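You operate a simulated robot arm through the tools that you are given. There is no shell and no other tool.

The job below is to be done with a simulated robot arm. You get a single attempt, and the scene is never put back.

## Task
From the white stand: earliest date into the blue cassette, latest into the green; set both before the meter. Set down upright: blue cassette, green cassette.
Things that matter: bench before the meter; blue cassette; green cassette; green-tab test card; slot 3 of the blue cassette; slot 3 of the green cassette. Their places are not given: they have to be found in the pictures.

It is judged by the outcome, as a careful person would: the job done as asked, and still so three seconds after it is handed in. It fails if anything else is knocked over, pushed out of place, dropped, spilled or broken.

## Robot
A 7-joint arm with a fingered hand, fixed in place. Base frame: the origin is at the foot of the arm, x ahead of it, y to its left, z up. Units: mm, rad, N and s.
With the tool pointing down near the work surface it reaches from about 200 to 760 mm from the base axis. Its first joint turns from -2.897 to 2.897 rad. Payload 4 kg.
The TCP is the grasp point between the finger pads, 28 mm short of the fingertips. In the tool frame z runs along the fingers and y along their closing line. The gripper opens to 168 mm. The gripper's body begins 79 mm behind the TCP. The gripper is a hand of 4 fingers: y runs from the thumb to the fingers, the wrist lies at [0, 0, -249] in the tool frame, and closing takes about 1.5 s.
Orientation is that of the tool frame in the base frame, as a unit quaternion [w, x, y, z]. With the fingers straight down and closing along the base's y, the tool's x points along the base's -x, its y along +y and its z along -z.

## Interface
- The arm moves only by the tool step_arm. Its argument "motion" is a list of rows, each a list of 7 numbers: the shift along the base's x, y, z in mm, then the turn, a rotation vector about the base's x, y, z in rad, then the gripper command, from -1 (shut) to 1 (fully open), values between in proportion. In form: [[x, y, z, wx, wy, wz, claw], ...]. A call has 1 to 20 rows; each row shifts and turns the commanded pose from where the row before left it. Rows are played at 5 a second. More than 50 mm and 0.15 rad between two rows, or a gripper value outside its range, and nothing of the call is played. Where a pose cannot be reached the arm comes as near as it can. A force on the tool above 40 N (or 10 N above the force at the start of the call, whichever is more), or a blocked arm, ends the call early, and 0.2 s more pass. The fingers move at their own pace (about 153 mm/s each) and stop on an object; they squeeze with about 34 N. The grip force told is the motor's: it shows also when the fingers shut on nothing. Time passes only in rows, and 0.2 s behind the last, so rows that do not move let the fingers close. It gives the time, the measured TCP pose, the force on the tool (base axes), the opening and the grip force at its end, in the units of the frame above (readings bear some noise), with the torque about the TCP (base axes, N m) and any sound that the robot's microphone picked up, and new pictures: "views" is both (left out), scene, wrist or none.
- Cameras (640 x 400 px; columns grow to the right, rows downward): "scene" is fixed at [222.5, -650.9, 1569.2]; the picture's right is [0.81, 0.59, 0.00], its down [0.57, -0.78, -0.26] and it looks along [-0.15, 0.21, -0.96] (base axes); focal length 354 px, centre (320, 200). "wrist" rides on the gripper at [60, -60, -110] in the tool frame; the picture's right is [0.71, 0.71, 0.00], its down [-0.56, 0.56, -0.61] and it looks along [-0.43, 0.43, 0.79] (tool axes); focal length 265 px, centre (320, 200).
- move_column(by): slides the trunk up (or, below 0, down) by that many mm; the arm rides with it, the base frame stays. It gives what a move gives, with no picture.
- preshape(shape): the hand has 4 fingers and takes this shape, open, in about a second: jaw (thumb against the fingers, like two jaws); tri (thumb and two fingers); tip (a fingertip pinch); poke (one finger out to press); point (the index stretched); flat (the hand flat); cup (the hand cupped); fist (a fist). The gripper value then closes the fingers along that shape, each until it touches; the sizes above hold for jaw. It gives what a move gives, with no picture.
- measure_at(camera, pixels): for up to 12 pixels [column, row] of the newest picture of that camera ("zoom" is the newest enlarged one), the place [x, y, z] in the base frame of the surface seen there, good to about 2 mm. No time passes.
- zoom(camera, box): a new picture of the part [left, top, right, bottom] of that camera's present view, enlarged. No time passes.
- hand_in(): hands the job in; it is judged then, once.

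Leave the gripper open and the arm clear of the work at the hand-in unless told otherwise.

The tools are called as name(argument=value, ...) on one line, values as JSON. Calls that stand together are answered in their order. step_arm: Moves the arm, as the interface text tells. Its arguments: {"type":"object","properties":{"motion":{"type":"array","items":{"type":"array","items":{"type":"number"}}},"views":{"type":"string","enum":["both","scene","wrist","none"]}},"required":["motion"]} The other tools are called the same way: move_column (by) slides the trunk up or down; preshape (shape) gives the hand a shape; measure_at (camera, pixels) gives the place of the surface under pixels of a picture; zoom (camera, box) takes an enlarged picture of a part of a camera's view; hand_in () hands the job in.

At the start:

```text
t: 0.0
ee_pos: [300.1, -350.3, 1093.5]
ee_rot: [-0.001, 0.0, 1.0, 0.001]
contact_force: [-1.1, 0.1, 0.2]
torque: [-0.01, -0.01, -0.03]
grip_width: 167.6
finger_force: 0.0
shape: jaw
trunk travel left (down, up): [-526.0, 64.0]
```

scene: 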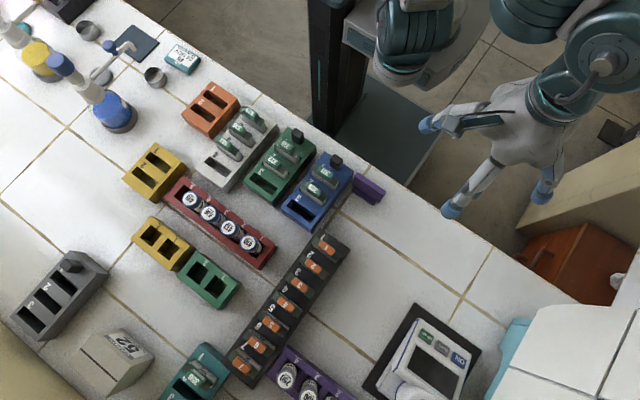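
wrist: 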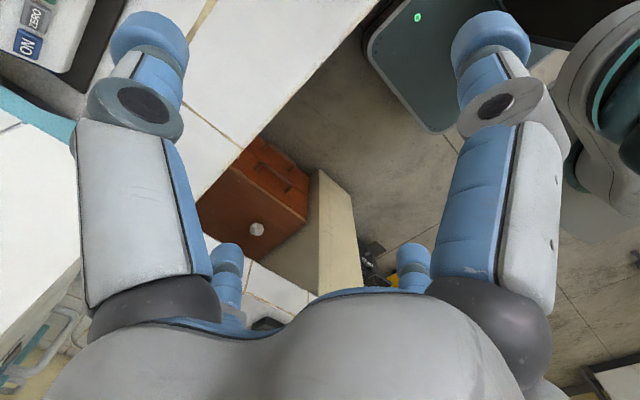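

I see a bench with a white stand holding test cards (around 235,145), a green cassette (275,165), a blue cassette (318,190) and a meter at the bottom right (430,350). I'll enlarge these parts to read labels.

zoom(camera="scene", box=[180, 80, 380, 240])

zoom(camera="scene", box=[190, 90, 280, 200])

zoom(camera="scene", box=[340, 230, 540, 400])

```text
2.50 times, centred on (280, 160) of scene
```

zoom: 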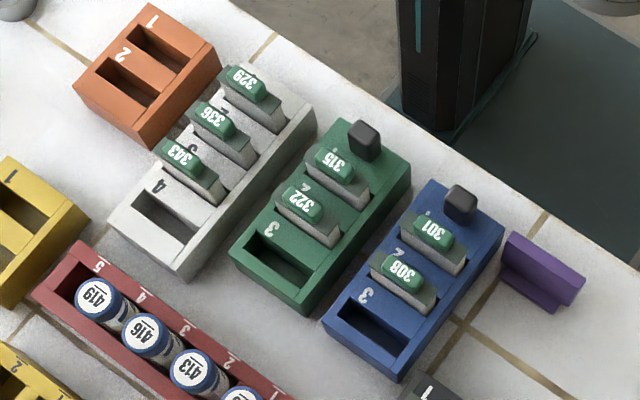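

```text
3.64 times, centred on (235, 145) of scene
```

zoom: 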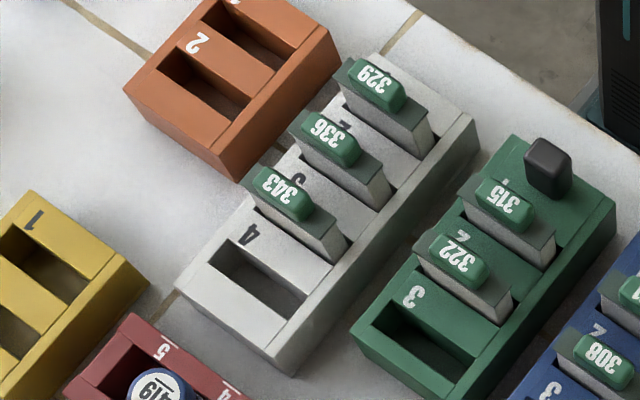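

```text
2.35 times, centred on (440, 315) of scene
```

zoom: 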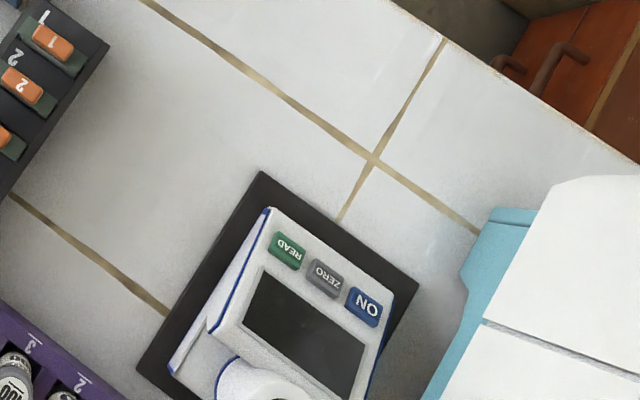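

The white stand has three green-tab cards: 329, 336, 343. The dates may be printed on their faces or these tabs may be lot codes. I'll measure the geometry of stand, cassettes, meter and the bench.

measure_at(camera="scene", pixels=[[150, 240], [240, 110], [278, 127], [195, 166], [234, 187], [252, 114], [242, 130], [228, 146], [336, 160], [295, 134], [400, 250], [430, 300]])

zoom(camera="scene", box=[215, 100, 275, 160])

zoom(camera="scene", box=[270, 140, 400, 240])

```text
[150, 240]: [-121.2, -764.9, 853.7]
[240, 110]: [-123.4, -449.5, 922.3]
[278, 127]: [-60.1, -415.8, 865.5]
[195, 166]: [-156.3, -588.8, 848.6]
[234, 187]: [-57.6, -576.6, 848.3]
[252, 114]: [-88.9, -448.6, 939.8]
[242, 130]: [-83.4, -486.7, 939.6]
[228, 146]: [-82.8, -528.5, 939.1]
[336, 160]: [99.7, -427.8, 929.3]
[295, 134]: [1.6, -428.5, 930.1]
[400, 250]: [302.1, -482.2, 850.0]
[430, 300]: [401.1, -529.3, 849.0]
```

```text
6.67 times, centred on (245, 130) of scene
```

zoom: 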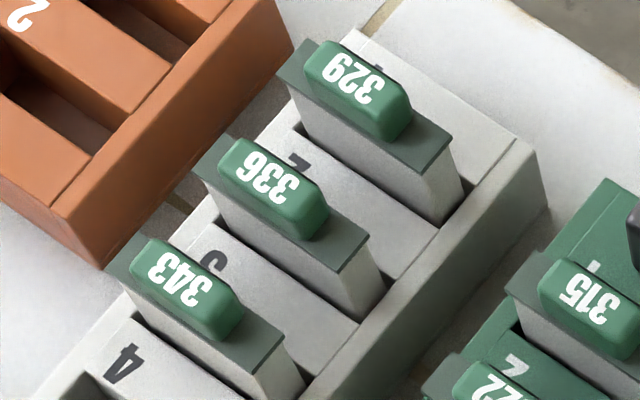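

```text
4.00 times, centred on (335, 190) of scene
```

zoom: 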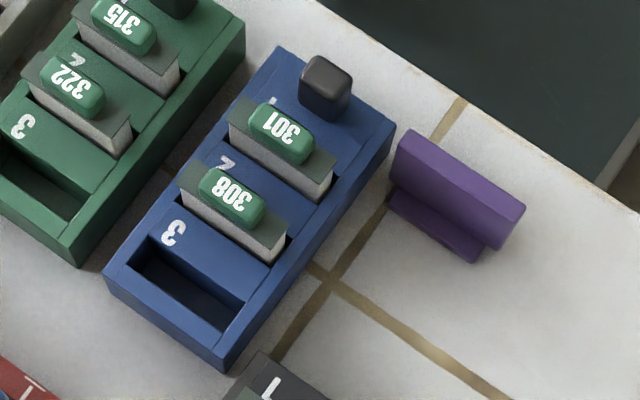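

The cards' long axis runs along x, tabs readable from the robot's side (+y). I'll enlarge other parts for date hints and obstacles.

zoom(camera="scene", box=[0, 0, 220, 137])

zoom(camera="scene", box=[0, 220, 260, 400])

zoom(camera="scene", box=[200, 220, 400, 400])

zoom(camera="scene", box=[440, 200, 640, 400])

```text
2.91 times, centred on (110, 68) of scene
```

zoom: 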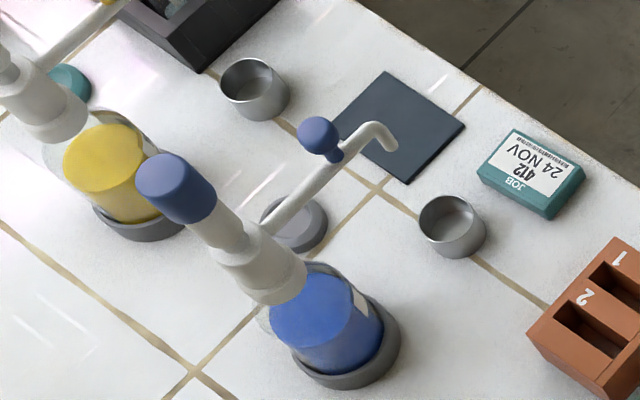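

```text
2.22 times, centred on (130, 310) of scene
```

zoom: 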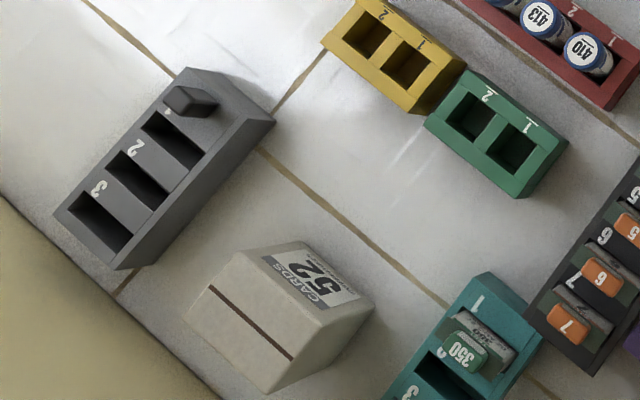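

```text
2.22 times, centred on (300, 310) of scene
```

zoom: 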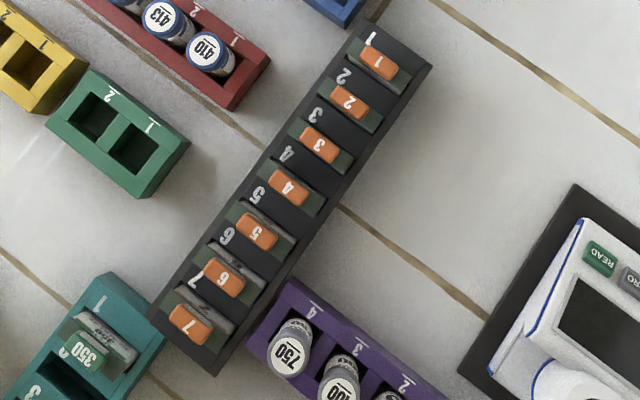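

```text
2.00 times, centred on (540, 300) of scene
```

zoom: 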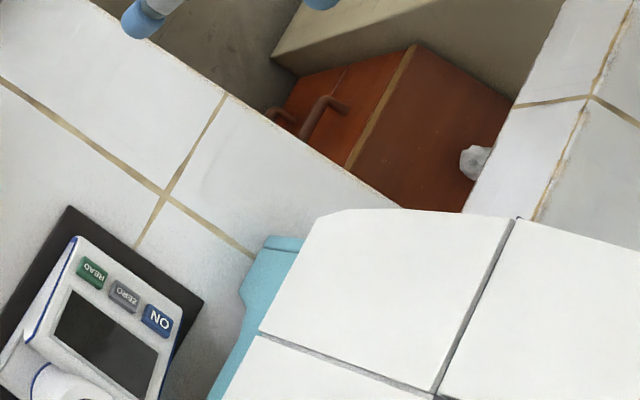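

The card in the teal stand shows print on its +y face, so dates are likely on the cards' faces turned toward the robot (+y). I'll measure the stand and cassette details using zoom pictures, and then look at the hand.

zoom(camera="scene", box=[180, 80, 380, 240])

measure_at(camera="zoom", pixels=[[350, 120], [408, 155], [300, 300], [232, 245], [260, 240], [290, 282], [445, 185], [500, 230], [395, 370], [328, 318], [355, 305], [385, 345]])

measure_at(camera="zoom", pixels=[[238, 62], [310, 108], [188, 262], [115, 210], [140, 195], [190, 235], [180, 275], [200, 185], [225, 205], [160, 165], [365, 140], [462, 203]])

measure_at(camera="zoom", pixels=[[510, 240], [580, 280], [540, 300], [150, 270], [130, 240], [280, 395], [430, 390], [180, 130], [145, 150], [215, 70], [325, 200], [215, 300]])

```text
2.50 times, centred on (280, 160) of scene
```

zoom: 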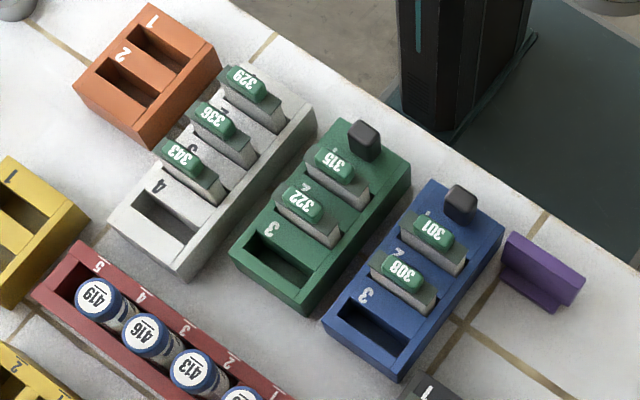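

```text
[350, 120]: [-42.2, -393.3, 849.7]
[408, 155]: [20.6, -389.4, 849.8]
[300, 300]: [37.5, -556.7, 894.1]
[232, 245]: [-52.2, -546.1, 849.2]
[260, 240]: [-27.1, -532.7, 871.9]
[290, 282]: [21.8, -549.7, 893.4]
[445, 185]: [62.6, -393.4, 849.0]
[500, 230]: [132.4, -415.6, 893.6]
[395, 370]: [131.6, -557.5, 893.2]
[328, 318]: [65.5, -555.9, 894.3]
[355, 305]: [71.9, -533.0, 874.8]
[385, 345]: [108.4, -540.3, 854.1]
```

```text
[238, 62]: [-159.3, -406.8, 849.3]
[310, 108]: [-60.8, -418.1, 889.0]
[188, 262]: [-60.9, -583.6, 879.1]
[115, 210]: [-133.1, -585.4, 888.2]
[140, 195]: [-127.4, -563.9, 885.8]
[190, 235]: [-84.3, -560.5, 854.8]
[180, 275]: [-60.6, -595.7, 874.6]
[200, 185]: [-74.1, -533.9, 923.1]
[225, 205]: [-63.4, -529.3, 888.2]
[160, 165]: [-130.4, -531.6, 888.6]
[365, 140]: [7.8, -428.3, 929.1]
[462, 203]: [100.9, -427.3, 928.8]
```

```text
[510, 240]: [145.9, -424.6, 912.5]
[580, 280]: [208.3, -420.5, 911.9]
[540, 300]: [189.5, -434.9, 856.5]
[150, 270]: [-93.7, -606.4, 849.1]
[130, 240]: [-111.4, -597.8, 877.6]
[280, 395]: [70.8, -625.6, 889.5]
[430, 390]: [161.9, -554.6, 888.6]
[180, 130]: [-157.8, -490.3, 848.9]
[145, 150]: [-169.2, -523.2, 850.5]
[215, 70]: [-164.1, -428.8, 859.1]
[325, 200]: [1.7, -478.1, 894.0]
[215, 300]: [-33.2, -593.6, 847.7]
```

Bench top z≈849; cassettes' tops ≈894, knob tops ≈929 at about (4,-428) and (100,-428); cards' tabs top ≈940. The hand hangs in free air, so I'll half close it here to see how the fingers move in "jaw".

step_arm(motion=[[0, 0, 0, 0, 0, 0, -0.4], [0, 0, 0, 0, 0, 0, -0.4], [0, 0, 0, 0, 0, 0, -0.4], [0, 0, 0, 0, 0, 0, -0.4], [0, 0, 0, 0, 0, 0, -0.4]], views="both")

```text
t: 1.2
ee_pos: [300.9, -350.6, 1092.2]
ee_rot: [0.0, 0.0, 1.0, 0.0]
contact_force: [0.6, -0.1, -0.8]
torque: [-0.03, 0.0, -0.01]
grip_width: 51.0
finger_force: 0.1
shape: jaw
trunk travel left (down, up): [-526.0, 64.0]
```

scene: 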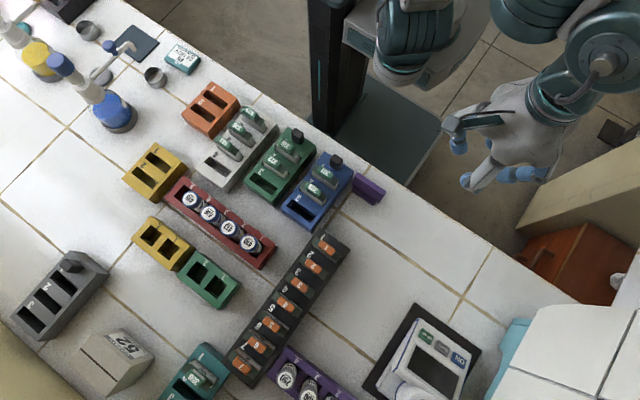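
wrist: 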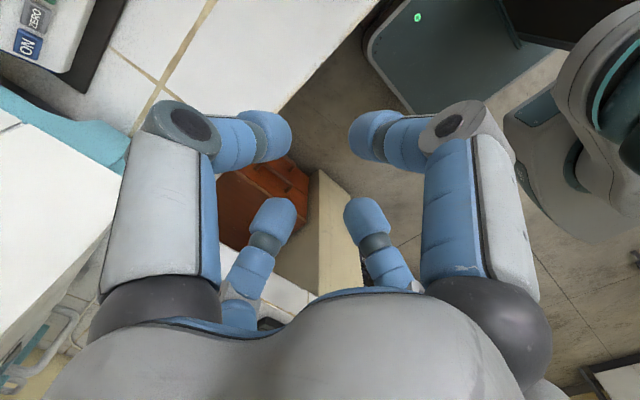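

The four fingers close radially (thumb at tool −y, others at ±x and +y). I'll try the "tip" shape here in the air and look at it.

preshape(shape="tip")

step_arm(motion=[[0, 0, 0, 0, 0, 0, 0.0], [0, 0, 0, 0, 0, 0, 0.0], [0, 0, 0, 0, 0, 0, 0.0], [0, 0, 0, 0, 0, 0, 0.0]], views="both")

```text
t: 2.1
ee_pos: [299.6, -348.8, 1093.9]
ee_rot: [0.0, 0.001, 1.0, 0.0]
contact_force: [-0.1, 0.0, 0.0]
torque: [0.02, -0.02, 0.03]
grip_width: 168.1
finger_force: 0.1
shape: tip
trunk travel left (down, up): [-526.0, 64.0]
```

```text
t: 3.1
ee_pos: [300.9, -349.8, 1095.2]
ee_rot: [0.0, 0.0, 1.0, 0.0]
contact_force: [0.8, 0.3, 0.1]
torque: [0.03, 0.03, 0.03]
grip_width: 84.7
finger_force: 0.1
shape: tip
trunk travel left (down, up): [-526.0, 64.0]
```

scene: 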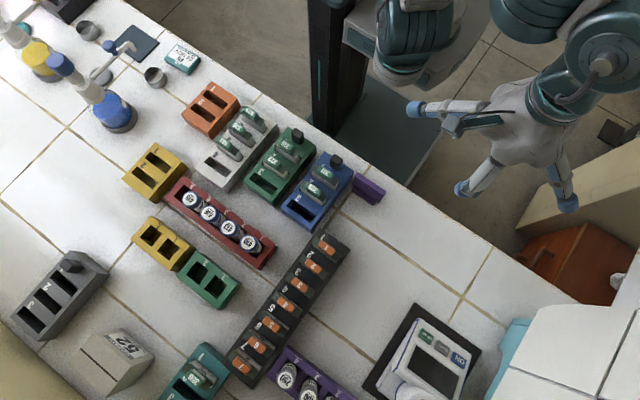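
wrist: 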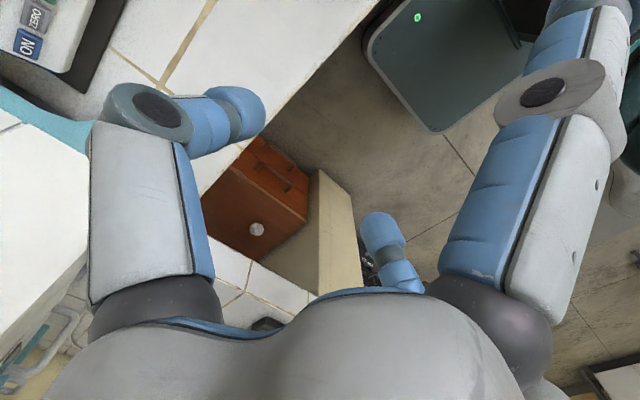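

In "tip" only thumb and opposite finger (along y) close while the ±x fingers spread out. I'll measure where those side fingers' tips are.

measure_at(camera="scene", pixels=[[414, 108], [437, 106], [565, 203], [556, 180], [461, 188], [480, 175], [452, 126], [520, 140]])

measure_at(camera="wrist", pixels=[[240, 105], [190, 120], [378, 235], [400, 275], [500, 200], [545, 80]])

zoom(camera="scene", box=[390, 60, 610, 230])

```text
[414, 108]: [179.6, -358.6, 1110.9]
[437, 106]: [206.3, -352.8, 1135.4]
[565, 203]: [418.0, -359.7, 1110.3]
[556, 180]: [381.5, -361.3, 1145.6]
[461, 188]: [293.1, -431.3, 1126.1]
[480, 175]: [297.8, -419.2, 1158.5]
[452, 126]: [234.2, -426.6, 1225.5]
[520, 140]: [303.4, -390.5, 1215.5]
```

```text
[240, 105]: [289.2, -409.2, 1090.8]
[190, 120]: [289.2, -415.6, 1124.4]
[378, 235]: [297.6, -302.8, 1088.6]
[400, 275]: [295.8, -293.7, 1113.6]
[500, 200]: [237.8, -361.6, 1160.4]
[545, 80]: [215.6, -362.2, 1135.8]
```

```text
2.35 times, centred on (500, 145) of scene
```

zoom: 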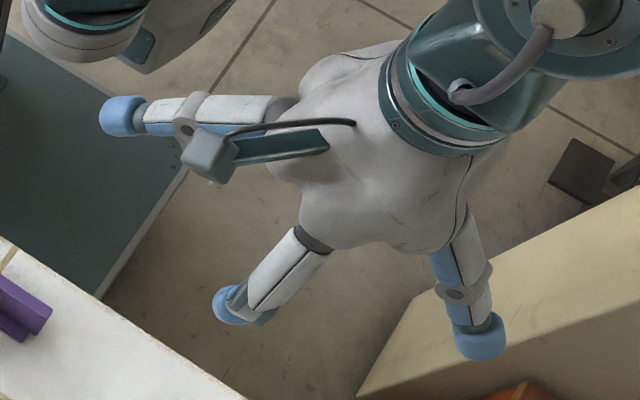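

In "tip" the side fingers' tips sit about at TCP height, ±122 mm along tool x – so when pinching a tab by its top they stay above the other cards. Next I'll enlarge and measure the knob/card/slot details of both cassettes.

zoom(camera="scene", box=[285, 145, 365, 225])

measure_at(camera="zoom", pixels=[[370, 85], [420, 95], [390, 140], [360, 70], [340, 110], [260, 150], [300, 220], [400, 270], [170, 300], [250, 320], [340, 390], [480, 130]])

measure_at(camera="zoom", pixels=[[105, 380], [190, 440], [245, 490], [60, 430], [215, 540], [40, 455], [220, 575], [300, 175], [340, 230], [230, 270], [290, 330], [130, 350]])

```text
5.00 times, centred on (325, 185) of scene
```

zoom: 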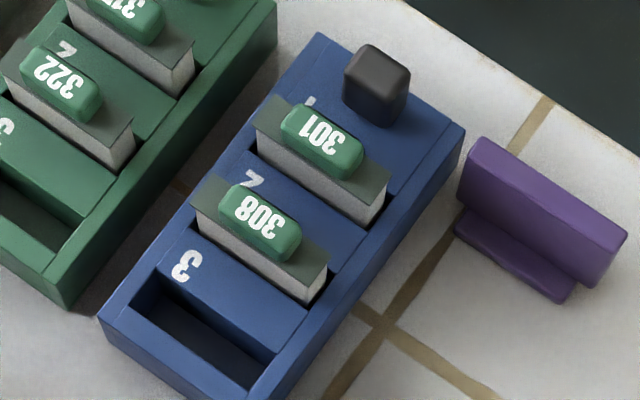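

```text
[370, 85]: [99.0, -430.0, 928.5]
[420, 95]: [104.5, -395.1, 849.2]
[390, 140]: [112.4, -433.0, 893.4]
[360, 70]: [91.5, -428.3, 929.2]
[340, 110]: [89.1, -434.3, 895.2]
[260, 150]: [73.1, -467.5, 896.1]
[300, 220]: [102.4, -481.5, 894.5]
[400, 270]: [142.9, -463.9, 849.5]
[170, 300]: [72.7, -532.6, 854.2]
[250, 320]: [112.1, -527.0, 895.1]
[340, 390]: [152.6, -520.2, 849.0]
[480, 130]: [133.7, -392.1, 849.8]
```

```text
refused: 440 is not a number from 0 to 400
```

The zoom picture is 640×400. I'll measure the rest inside it.

measure_at(camera="zoom", pixels=[[318, 35], [463, 130], [103, 320], [250, 398], [272, 98], [388, 172], [382, 205], [258, 130], [290, 110], [360, 165], [345, 178], [285, 140]])

measure_at(camera="zoom", pixels=[[160, 265], [275, 360], [132, 308], [245, 385], [200, 300], [355, 50], [400, 75], [383, 120], [375, 50], [205, 178], [327, 260], [195, 205]])

measure_at(camera="zoom", pixels=[[350, 350], [310, 200], [420, 190], [240, 350], [285, 325], [300, 90], [440, 140], [150, 330], [180, 360], [150, 280], [235, 195], [300, 250]])

```text
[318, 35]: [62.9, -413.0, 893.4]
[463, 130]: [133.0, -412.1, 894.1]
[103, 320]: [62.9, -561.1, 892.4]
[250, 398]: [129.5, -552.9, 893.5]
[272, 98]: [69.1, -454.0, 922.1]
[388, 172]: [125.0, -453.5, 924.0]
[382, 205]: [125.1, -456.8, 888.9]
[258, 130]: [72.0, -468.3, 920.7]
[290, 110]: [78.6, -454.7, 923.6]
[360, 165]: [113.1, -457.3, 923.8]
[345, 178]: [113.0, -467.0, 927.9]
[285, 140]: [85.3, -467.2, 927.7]
```

```text
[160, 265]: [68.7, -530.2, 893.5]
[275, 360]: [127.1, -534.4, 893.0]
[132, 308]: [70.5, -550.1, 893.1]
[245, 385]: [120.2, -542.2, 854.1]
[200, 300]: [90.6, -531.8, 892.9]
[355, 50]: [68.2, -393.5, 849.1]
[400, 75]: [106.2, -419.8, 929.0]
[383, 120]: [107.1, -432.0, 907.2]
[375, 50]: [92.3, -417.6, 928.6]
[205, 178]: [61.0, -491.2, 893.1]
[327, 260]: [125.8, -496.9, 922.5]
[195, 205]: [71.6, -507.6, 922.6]
```

```text
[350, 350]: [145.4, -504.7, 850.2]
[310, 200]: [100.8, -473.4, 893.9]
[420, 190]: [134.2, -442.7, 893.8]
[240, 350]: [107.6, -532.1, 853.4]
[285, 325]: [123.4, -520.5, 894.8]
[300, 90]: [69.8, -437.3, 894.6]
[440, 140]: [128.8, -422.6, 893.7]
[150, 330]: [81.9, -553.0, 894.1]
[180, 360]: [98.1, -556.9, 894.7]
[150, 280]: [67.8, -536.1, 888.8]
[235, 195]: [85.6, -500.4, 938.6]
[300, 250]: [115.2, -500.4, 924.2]
```

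Blue cassette: x 62–133, y −412…−561, top 894; slot 3 hole about x 68–127, y −531…−551; knob ≈18×18 mm at (99,−426), gap to card 1 about 18 mm. I'll close the tip pinch to about 30 mm in the air and look at finger shape.

step_arm(motion=[[0, 0, 0, 0, 0, 0, -0.65], [0, 0, 0, 0, 0, 0, -0.65], [0, 0, 0, 0, 0, 0, -0.65], [0, 0, 0, 0, 0, 0, -0.65]], views="both")

```text
t: 4.1
ee_pos: [301.2, -349.6, 1093.6]
ee_rot: [0.001, 0.0, 1.0, 0.0]
contact_force: [0.4, -0.1, -0.2]
torque: [-0.01, 0.01, 0.03]
grip_width: 29.6
finger_force: 0.1
shape: tip
trunk travel left (down, up): [-526.0, 64.0]
```

scene: 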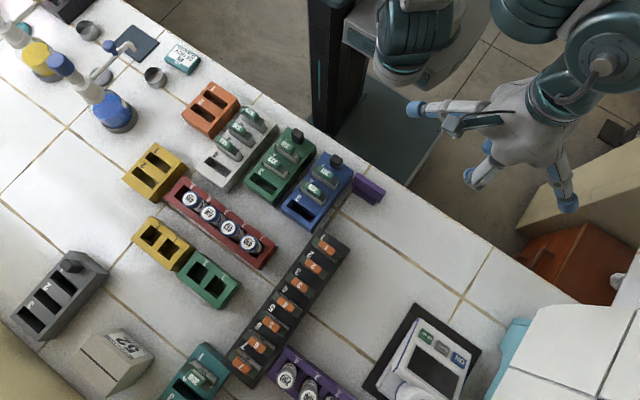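
wrist: 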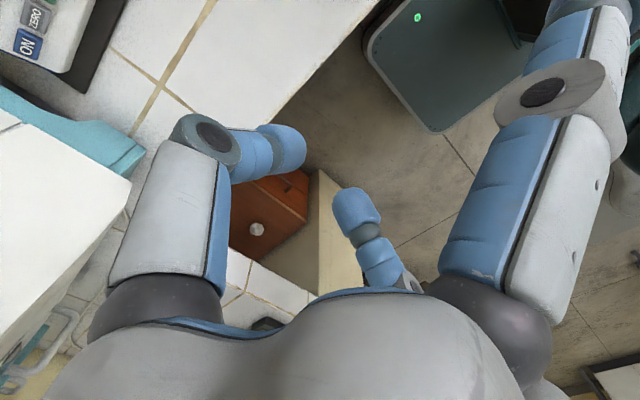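

measure_at(camera="wrist", pixels=[[215, 133], [190, 115], [235, 140], [260, 145], [290, 140], [300, 165], [270, 170], [355, 200], [345, 225], [375, 255], [400, 275], [370, 195]])

zoom(camera="wrist", box=[160, 90, 440, 300])

```text
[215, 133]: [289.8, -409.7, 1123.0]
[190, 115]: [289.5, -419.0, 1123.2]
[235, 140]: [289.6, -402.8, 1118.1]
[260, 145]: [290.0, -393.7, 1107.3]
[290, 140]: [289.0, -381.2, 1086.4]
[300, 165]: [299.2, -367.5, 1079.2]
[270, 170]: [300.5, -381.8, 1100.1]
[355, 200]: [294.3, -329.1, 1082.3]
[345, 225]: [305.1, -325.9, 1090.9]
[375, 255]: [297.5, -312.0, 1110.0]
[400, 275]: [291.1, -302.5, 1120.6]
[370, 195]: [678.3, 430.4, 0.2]
```

```text
1.90 times, centred on (300, 195) of wrist
```

zoom: 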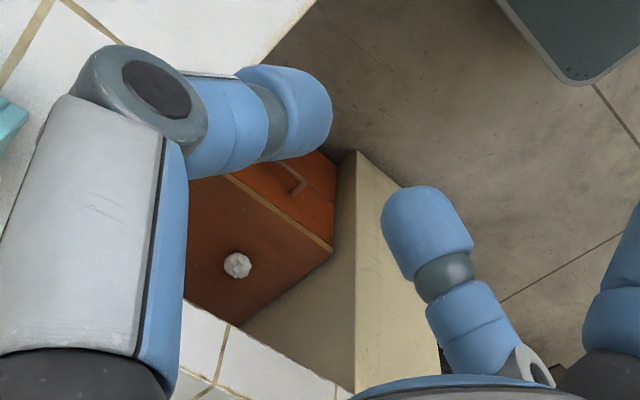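

The finger distal segments lean about 45° when closed. Before planning the grasp I want to know where dates are printed; I'll enlarge the teal stand's card 350 and black rack's cards, whose +y faces the scene camera sees.

zoom(camera="scene", box=[160, 340, 240, 400])

zoom(camera="scene", box=[230, 300, 300, 390])

zoom(camera="scene", box=[155, 35, 215, 80])

```text
6.67 times, centred on (200, 370) of scene
```

zoom: 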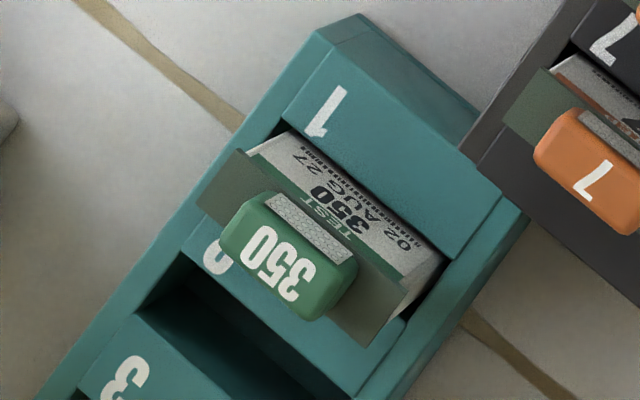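

```text
4.44 times, centred on (265, 345) of scene
```

zoom: 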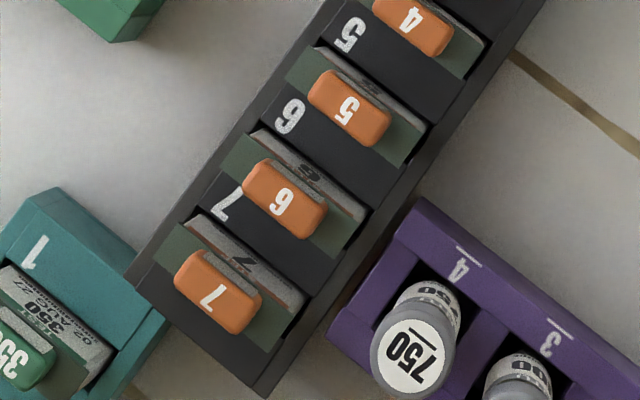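

```text
8.89 times, centred on (185, 58) of scene
```

zoom: 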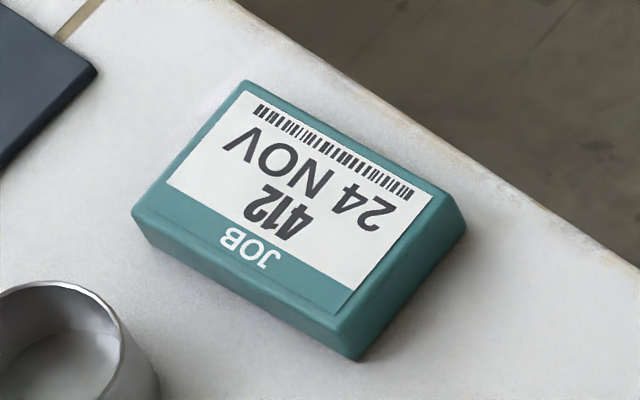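

The date is on the +y face ("TEST 350 / 02 AUG 27"). I'll bring the wrist camera to the +y side of the white stand: move to about (−160, −417, 1045), turning −90° about z so the camera looks toward +x,−y and down. First a half of it, high up.

step_arm(motion=[[-40, -5, 0, 0, 0, -0.131, 0.5], [-40, -5, 0, 0, 0, -0.131, 0.5], [-40, -5, 0, 0, 0, -0.131, 0.5], [-40, -5, 0, 0, 0, -0.131, 0.5], [-40, -6, 0, 0, 0, -0.131, 0.5], [-40, -6, 0, 0, 0, -0.131, 0.5], [-40, -6, 0, 0, 0, -0.131, 0.5], [-40, -6, 0, 0, 0, -0.131, 0.5], [-40, -6, 0, 0, 0, -0.131, 0.5], [-40, -6, 0, 0, 0, -0.131, 0.5], [-30, -6, 0, 0, 0, -0.131, 0.5], [-30, -5, 0, 0, 0, -0.13, 0.5], [0, 0, 0, 0, 0, 0, 0.5]], views="both")

```text
t: 6.9
ee_pos: [-161.1, -416.0, 1093.9]
ee_rot: [0.0, 0.708, 0.707, 0.0]
contact_force: [0.4, 0.2, -0.4]
torque: [0.01, 0.01, -0.02]
grip_width: 125.8
finger_force: 0.1
shape: tip
trunk travel left (down, up): [-526.0, 64.0]
```

scene: 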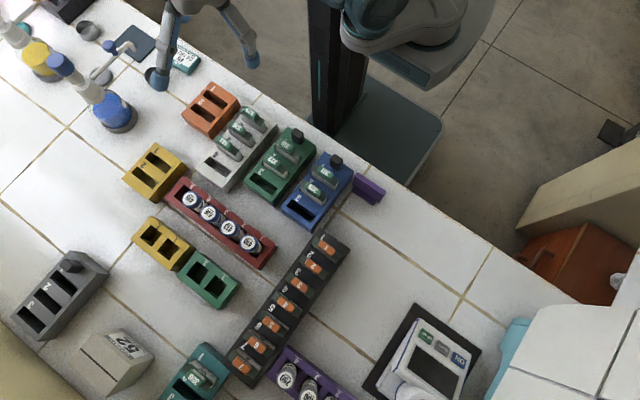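
wrist: 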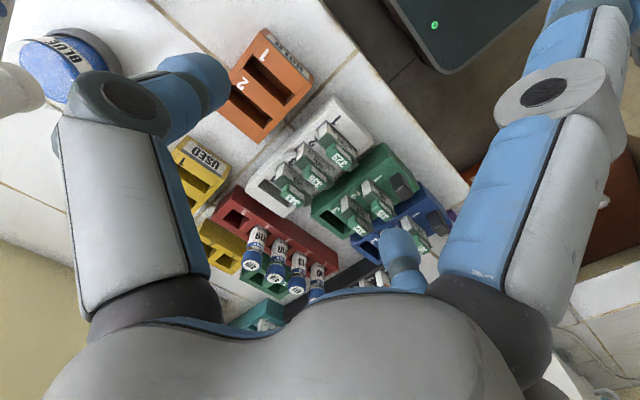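

The wrist camera now sees the +y faces of the white stand's cards around (290–350, 120–200). I'll enlarge.

zoom(camera="wrist", box=[260, 110, 370, 210])

zoom(camera="wrist", box=[320, 140, 460, 260])

```text
4.00 times, centred on (315, 160) of wrist
```

zoom: 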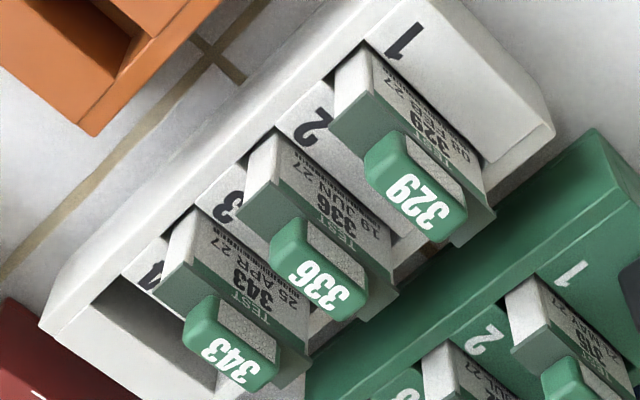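

```text
3.33 times, centred on (390, 200) of wrist
```

zoom: 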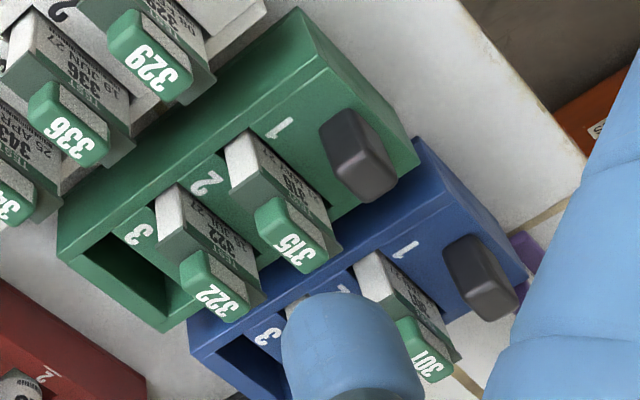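

I read 343: 25 APR 27, 336: 19 JUN 27, 329: 0? FEB 27. I'll enlarge each to confirm.

zoom(camera="wrist", box=[318, 115, 350, 145])

zoom(camera="wrist", box=[296, 138, 332, 172])

zoom(camera="wrist", box=[276, 158, 312, 192])

```text
13.33 times, centred on (334, 130) of wrist
```

zoom: 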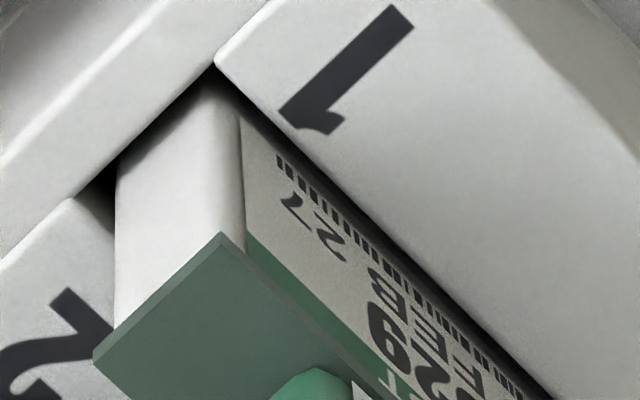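

```text
11.76 times, centred on (314, 155) of wrist
```

zoom: 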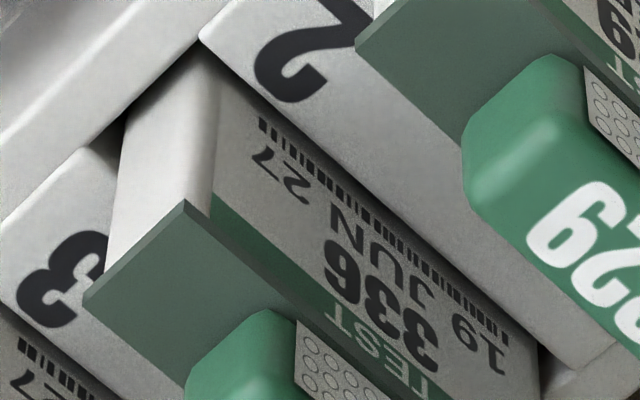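

```text
11.76 times, centred on (294, 175) of wrist
```

zoom: 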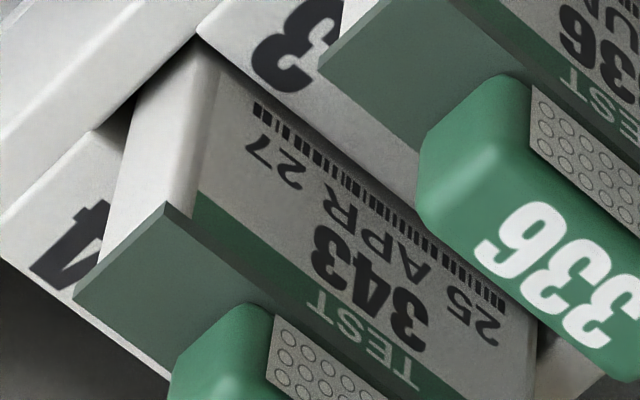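

Dates: 329 → FEB 27 (earliest), 343 → 25 APR 27, 336 → 19 JUN 27 (latest). So 329 goes to blue slot 3, 336 to green slot 3. I'll measure the tabs and slots from this view.

zoom(camera="wrist", box=[260, 110, 370, 210])

measure_at(camera="zoom", pixels=[[410, 205], [440, 170], [415, 145], [455, 195], [375, 165], [465, 230], [310, 280], [340, 255], [315, 232], [360, 275], [280, 245], [360, 310]])

measure_at(camera="zoom", pixels=[[368, 48], [335, 115], [450, 240], [480, 170], [490, 215], [280, 135], [243, 200], [355, 320], [395, 290], [400, 75], [470, 140], [425, 150]])

measure_at(camera="scene", pixels=[[247, 112], [254, 117], [250, 120], [258, 125], [250, 109], [262, 117], [236, 129], [245, 134], [232, 135], [245, 141], [222, 145], [232, 150]])

```text
4.00 times, centred on (315, 160) of wrist
```

zoom: 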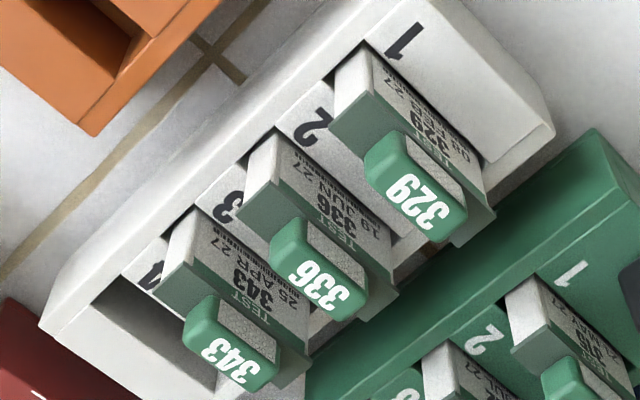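

```text
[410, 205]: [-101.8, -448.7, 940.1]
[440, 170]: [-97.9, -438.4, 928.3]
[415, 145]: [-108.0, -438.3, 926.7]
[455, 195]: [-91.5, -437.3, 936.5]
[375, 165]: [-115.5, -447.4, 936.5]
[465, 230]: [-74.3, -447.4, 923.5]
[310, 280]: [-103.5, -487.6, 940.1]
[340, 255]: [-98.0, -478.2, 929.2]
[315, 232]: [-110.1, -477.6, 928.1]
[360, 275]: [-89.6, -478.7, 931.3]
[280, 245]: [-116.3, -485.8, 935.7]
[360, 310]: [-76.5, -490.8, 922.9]
```

```text
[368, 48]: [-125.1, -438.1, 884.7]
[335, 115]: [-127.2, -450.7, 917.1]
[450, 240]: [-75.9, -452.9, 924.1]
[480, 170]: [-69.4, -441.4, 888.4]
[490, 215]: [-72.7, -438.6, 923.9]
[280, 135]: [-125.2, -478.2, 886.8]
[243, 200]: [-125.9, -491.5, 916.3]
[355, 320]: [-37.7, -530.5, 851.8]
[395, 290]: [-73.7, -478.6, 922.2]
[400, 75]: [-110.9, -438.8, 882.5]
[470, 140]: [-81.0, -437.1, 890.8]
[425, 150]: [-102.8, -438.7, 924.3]
```

```text
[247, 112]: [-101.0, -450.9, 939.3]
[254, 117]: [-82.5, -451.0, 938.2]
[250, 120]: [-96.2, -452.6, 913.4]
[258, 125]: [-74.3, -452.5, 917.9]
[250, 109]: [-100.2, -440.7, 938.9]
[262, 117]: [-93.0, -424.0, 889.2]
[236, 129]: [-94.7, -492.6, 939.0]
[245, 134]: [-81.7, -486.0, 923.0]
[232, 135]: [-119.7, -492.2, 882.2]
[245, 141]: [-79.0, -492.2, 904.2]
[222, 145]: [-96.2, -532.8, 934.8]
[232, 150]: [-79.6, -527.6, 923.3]
```

Card 329: centre about (−99.7, −445.5), 14–15 mm thick, tab top 940; card 336 centre (−100, −485.4). I'll turn back by +90° (closing along y) and stop above 329 at z≈1010 with a 25 mm opening, then check finger geometry in the pictures.

step_arm(motion=[[5, -2, -7, 0, 0, 0.131, 0.0], [5, -2, -7, 0, 0, 0.131, -0.3], [5, -2, -7, 0, 0, 0.131, -0.5], [5, -2, -7, 0, 0, 0.131, -0.7], [5, -3, -7, 0, 0, 0.131, -0.7], [5, -3, -7, 0, 0, 0.131, -0.7], [5, -3, -7, 0, 0, 0.131, -0.7], [5, -3, -7, 0, 0, 0.131, -0.7], [5, -3, -7, 0, 0, 0.131, -0.7], [5, -2, -7, 0, 0, 0.131, -0.7], [5, -2, -7, 0, 0, 0.131, -0.7], [6, -2, -7, 0, 0, 0.13, -0.7], [0, 0, 0, 0, 0, 0, -0.7]], views="both")

```text
t: 9.3
ee_pos: [-81.9, -476.4, 1020.4]
ee_rot: [-0.004, 0.11, 0.994, -0.006]
contact_force: [0.5, -0.4, 1.4]
torque: [0.0, 0.01, -0.01]
grip_width: 25.7
finger_force: 0.1
shape: tip
out of reach, approached as far as the arm can: row 11
trunk travel left (down, up): [-526.0, 64.0]
stopped in row 12: the arm was blocked; the commanded pose is now the measured one
```

scene: 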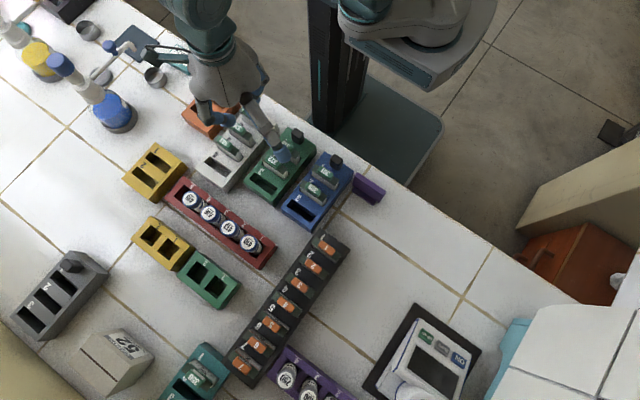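
wrist: 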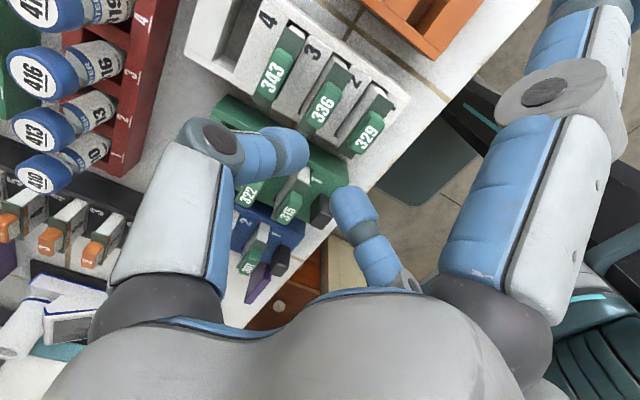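

The arm hit a limit turning back that way (θ≈−13°, TCP (−82,−476,1020)); nothing was touched. The hand is symmetric in the pinch, so I'll turn the other way to θ=−180° (thumb on the +y side) while going above 329.

step_arm(motion=[[-0.9, 1.6, 2, -0.0006, -0.0009, -0.146, -0.7], [-0.9, 1.6, 2, -0.0006, -0.0009, -0.146, -0.7], [-0.9, 1.6, 2, -0.0006, -0.0009, -0.146, -0.7], [-0.9, 1.6, 2, -0.0006, -0.0009, -0.146, -0.7], [-0.9, 1.6, 2, -0.0006, -0.0009, -0.146, -0.7], [-0.9, 1.6, 0, -0.0006, -0.0009, -0.146, -0.7], [-0.9, 1.6, 0, -0.0006, -0.0009, -0.146, -0.7], [-0.9, 1.6, 0, -0.0006, -0.0009, -0.146, -0.7], [-0.9, 1.6, 0, -0.0006, -0.0009, -0.146, -0.7], [-0.9, 1.6, 0, -0.0006, -0.0009, -0.146, -0.7], [-0.9, 1.6, 0, -0.0006, -0.0009, -0.146, -0.7], [-0.9, 1.6, 0, -0.0006, -0.0009, -0.146, -0.7], [-0.9, 1.6, 0, -0.0006, -0.0009, -0.146, -0.7], [-0.9, 1.6, 0, -0.0006, -0.0009, -0.146, -0.7], [-0.9, 1.6, 0, -0.0006, -0.0009, -0.146, -0.7], [-0.9, 1.6, 0, -0.0006, -0.0009, -0.146, -0.7], [-0.9, 1.6, 0, -0.0006, -0.0009, -0.146, -0.7], [-0.9, 1.6, 0, -0.0006, -0.0009, -0.146, -0.7], [-0.8, 1.6, 0, -0.0006, -0.0009, -0.146, -0.7], [-0.8, 1.5, 0, -0.0006, -0.0009, -0.146, -0.7]], views="both")

```text
t: 13.5
ee_pos: [-108.2, -444.0, 1030.1]
ee_rot: [0.002, 1.0, -0.004, -0.003]
contact_force: [0.2, 0.1, -0.4]
torque: [0.0, -0.01, -0.01]
grip_width: 25.0
finger_force: 0.1
shape: tip
trunk travel left (down, up): [-526.0, 64.0]
```

scene: 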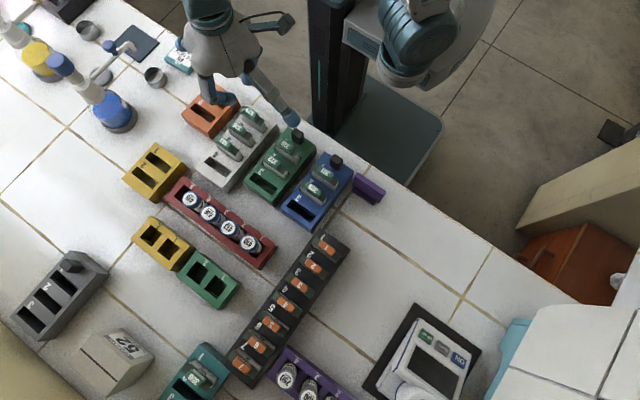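
wrist: 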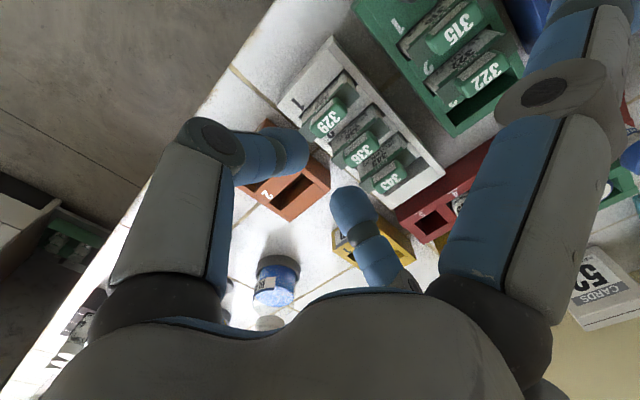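

Now θ=−180° holds (TCP (−108,−444,1030)). I'll enlarge the scene view at the hand to judge finger thickness.

zoom(camera="scene", box=[180, 30, 310, 150])

zoom(camera="wrist", box=[220, 80, 460, 280])

```text
3.33 times, centred on (245, 90) of scene
```

zoom: 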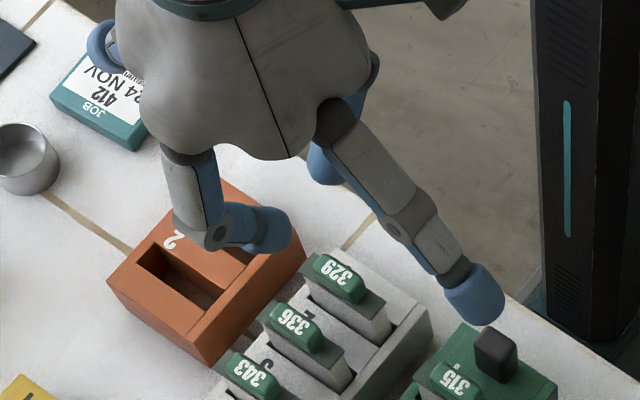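

```text
2.00 times, centred on (340, 180) of wrist
```

zoom: 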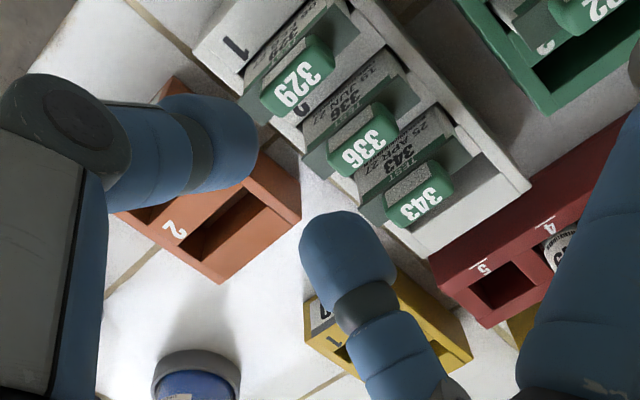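

zoom(camera="scene", box=[180, 30, 310, 150])

measure_at(camera="zoom", pixels=[[288, 235], [280, 248], [265, 252], [250, 248], [240, 240], [270, 225], [220, 238], [205, 225], [265, 210], [245, 212], [250, 228], [215, 250]])

measure_at(camera="zoom", pixels=[[475, 310], [500, 295], [460, 295], [325, 165], [320, 180], [480, 280], [430, 255], [340, 175]])

measure_at(camera="wrist", pixels=[[295, 155], [285, 140], [270, 165], [290, 170], [300, 145], [345, 195], [355, 215], [340, 215], [375, 235], [370, 210]])

```text
3.33 times, centred on (245, 90) of scene
```

zoom: 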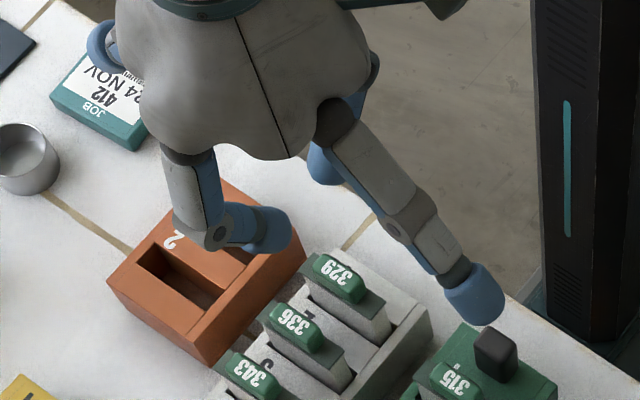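

```text
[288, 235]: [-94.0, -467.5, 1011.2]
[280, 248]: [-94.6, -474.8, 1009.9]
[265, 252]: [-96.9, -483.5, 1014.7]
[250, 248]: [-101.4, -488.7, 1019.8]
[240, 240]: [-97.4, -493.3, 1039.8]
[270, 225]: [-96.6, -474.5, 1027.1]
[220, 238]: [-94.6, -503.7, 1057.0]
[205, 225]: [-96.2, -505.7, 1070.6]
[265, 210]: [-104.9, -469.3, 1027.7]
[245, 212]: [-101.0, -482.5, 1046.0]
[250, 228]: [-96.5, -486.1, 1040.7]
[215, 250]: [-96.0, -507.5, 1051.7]
```

```text
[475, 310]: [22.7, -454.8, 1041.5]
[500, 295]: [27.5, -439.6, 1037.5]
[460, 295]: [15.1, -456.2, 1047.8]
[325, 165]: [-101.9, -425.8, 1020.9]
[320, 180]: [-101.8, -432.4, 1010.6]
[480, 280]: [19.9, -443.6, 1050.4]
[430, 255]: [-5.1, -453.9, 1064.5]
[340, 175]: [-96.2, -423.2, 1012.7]
```

```text
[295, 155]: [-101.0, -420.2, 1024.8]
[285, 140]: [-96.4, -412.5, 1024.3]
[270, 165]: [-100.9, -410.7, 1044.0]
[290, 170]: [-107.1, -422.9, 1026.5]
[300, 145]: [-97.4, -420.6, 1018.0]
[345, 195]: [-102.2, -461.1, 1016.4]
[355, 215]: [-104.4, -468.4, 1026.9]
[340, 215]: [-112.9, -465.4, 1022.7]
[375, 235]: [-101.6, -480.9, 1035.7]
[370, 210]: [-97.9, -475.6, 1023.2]
```

The fingers lean ~45° and are ~17 mm thick, so pinching a tab across y would touch the neighbouring tab (gap too small). Pinching the tab by its ends along x (θ=−90°) is clear. The cassettes' knobs can also be gripped along x. I now need the meter area geometry: I'll zoom and measure it.

zoom(camera="scene", box=[320, 180, 560, 400])

measure_at(camera="scene", pixels=[[416, 300], [482, 348], [362, 388], [420, 332], [478, 356], [413, 304], [440, 300], [480, 330], [500, 340], [515, 322], [520, 330], [462, 290]])

measure_at(camera="scene", pixels=[[400, 190], [440, 217], [480, 243], [520, 270], [560, 297], [450, 230], [500, 262], [540, 288], [345, 240], [330, 235], [350, 260], [320, 300]])

```text
1.82 times, centred on (440, 290) of scene
```

zoom: 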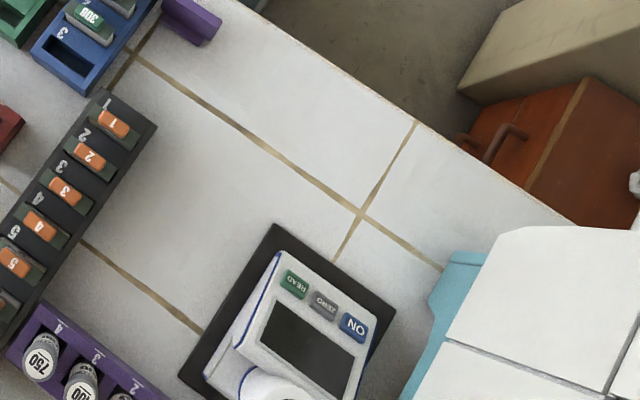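

```text
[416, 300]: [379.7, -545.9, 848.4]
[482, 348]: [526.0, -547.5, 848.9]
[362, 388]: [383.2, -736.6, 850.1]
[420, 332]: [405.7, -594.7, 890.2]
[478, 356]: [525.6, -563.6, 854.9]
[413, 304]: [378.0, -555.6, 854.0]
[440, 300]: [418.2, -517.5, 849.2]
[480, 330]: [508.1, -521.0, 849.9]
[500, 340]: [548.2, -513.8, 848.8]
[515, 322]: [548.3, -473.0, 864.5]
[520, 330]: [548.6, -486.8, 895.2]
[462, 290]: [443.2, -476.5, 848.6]
```

```text
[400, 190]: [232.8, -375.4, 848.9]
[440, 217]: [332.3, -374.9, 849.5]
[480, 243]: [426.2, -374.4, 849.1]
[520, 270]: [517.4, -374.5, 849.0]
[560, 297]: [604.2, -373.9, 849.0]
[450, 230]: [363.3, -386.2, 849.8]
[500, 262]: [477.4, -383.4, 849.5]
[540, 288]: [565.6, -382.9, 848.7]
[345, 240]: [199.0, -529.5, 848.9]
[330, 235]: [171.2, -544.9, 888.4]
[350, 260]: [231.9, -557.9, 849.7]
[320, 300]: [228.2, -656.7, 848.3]
```

The mat before the meter spans x 378–526 with its +y edge at y≈−547; bench edge at y≈−373. So about 174 mm deep – a 149 mm cassette fits along y. I'll check the white cabinet and cyan thing on the right, the obstacles (purple stand, black rack, red rack vials), and green slot 3.

measure_at(camera="scene", pixels=[[535, 310], [525, 345], [560, 330], [600, 350], [630, 315], [510, 380], [560, 385], [575, 303], [506, 330], [497, 360], [540, 305], [620, 285]])

measure_at(camera="scene", pixels=[[357, 173], [382, 190], [377, 202], [352, 190], [325, 243], [345, 237], [190, 199], [208, 213], [229, 229], [250, 242], [275, 252], [240, 160]])

zoom(camera="scene", box=[235, 115, 315, 215])

```text
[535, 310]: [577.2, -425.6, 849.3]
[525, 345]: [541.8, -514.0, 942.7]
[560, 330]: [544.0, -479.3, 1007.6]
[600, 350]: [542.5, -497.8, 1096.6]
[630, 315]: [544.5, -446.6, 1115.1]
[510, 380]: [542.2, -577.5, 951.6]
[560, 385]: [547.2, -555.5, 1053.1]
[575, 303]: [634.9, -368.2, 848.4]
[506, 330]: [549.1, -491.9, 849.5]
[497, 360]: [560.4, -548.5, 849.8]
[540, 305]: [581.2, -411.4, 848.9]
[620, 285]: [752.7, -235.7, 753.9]
```

```text
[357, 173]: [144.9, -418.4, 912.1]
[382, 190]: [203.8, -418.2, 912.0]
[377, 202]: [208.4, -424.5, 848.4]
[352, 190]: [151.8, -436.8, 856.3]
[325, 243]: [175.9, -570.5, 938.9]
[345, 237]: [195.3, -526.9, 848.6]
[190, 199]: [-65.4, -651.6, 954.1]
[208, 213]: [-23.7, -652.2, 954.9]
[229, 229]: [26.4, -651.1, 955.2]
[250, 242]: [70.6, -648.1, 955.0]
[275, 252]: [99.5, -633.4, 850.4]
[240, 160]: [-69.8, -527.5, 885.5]
```

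```text
4.00 times, centred on (275, 165) of scene
```

zoom: 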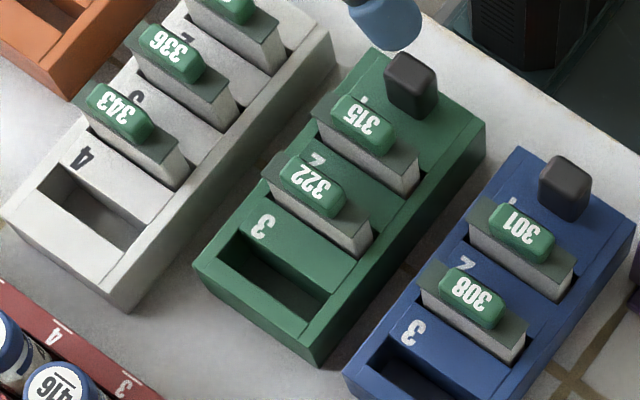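

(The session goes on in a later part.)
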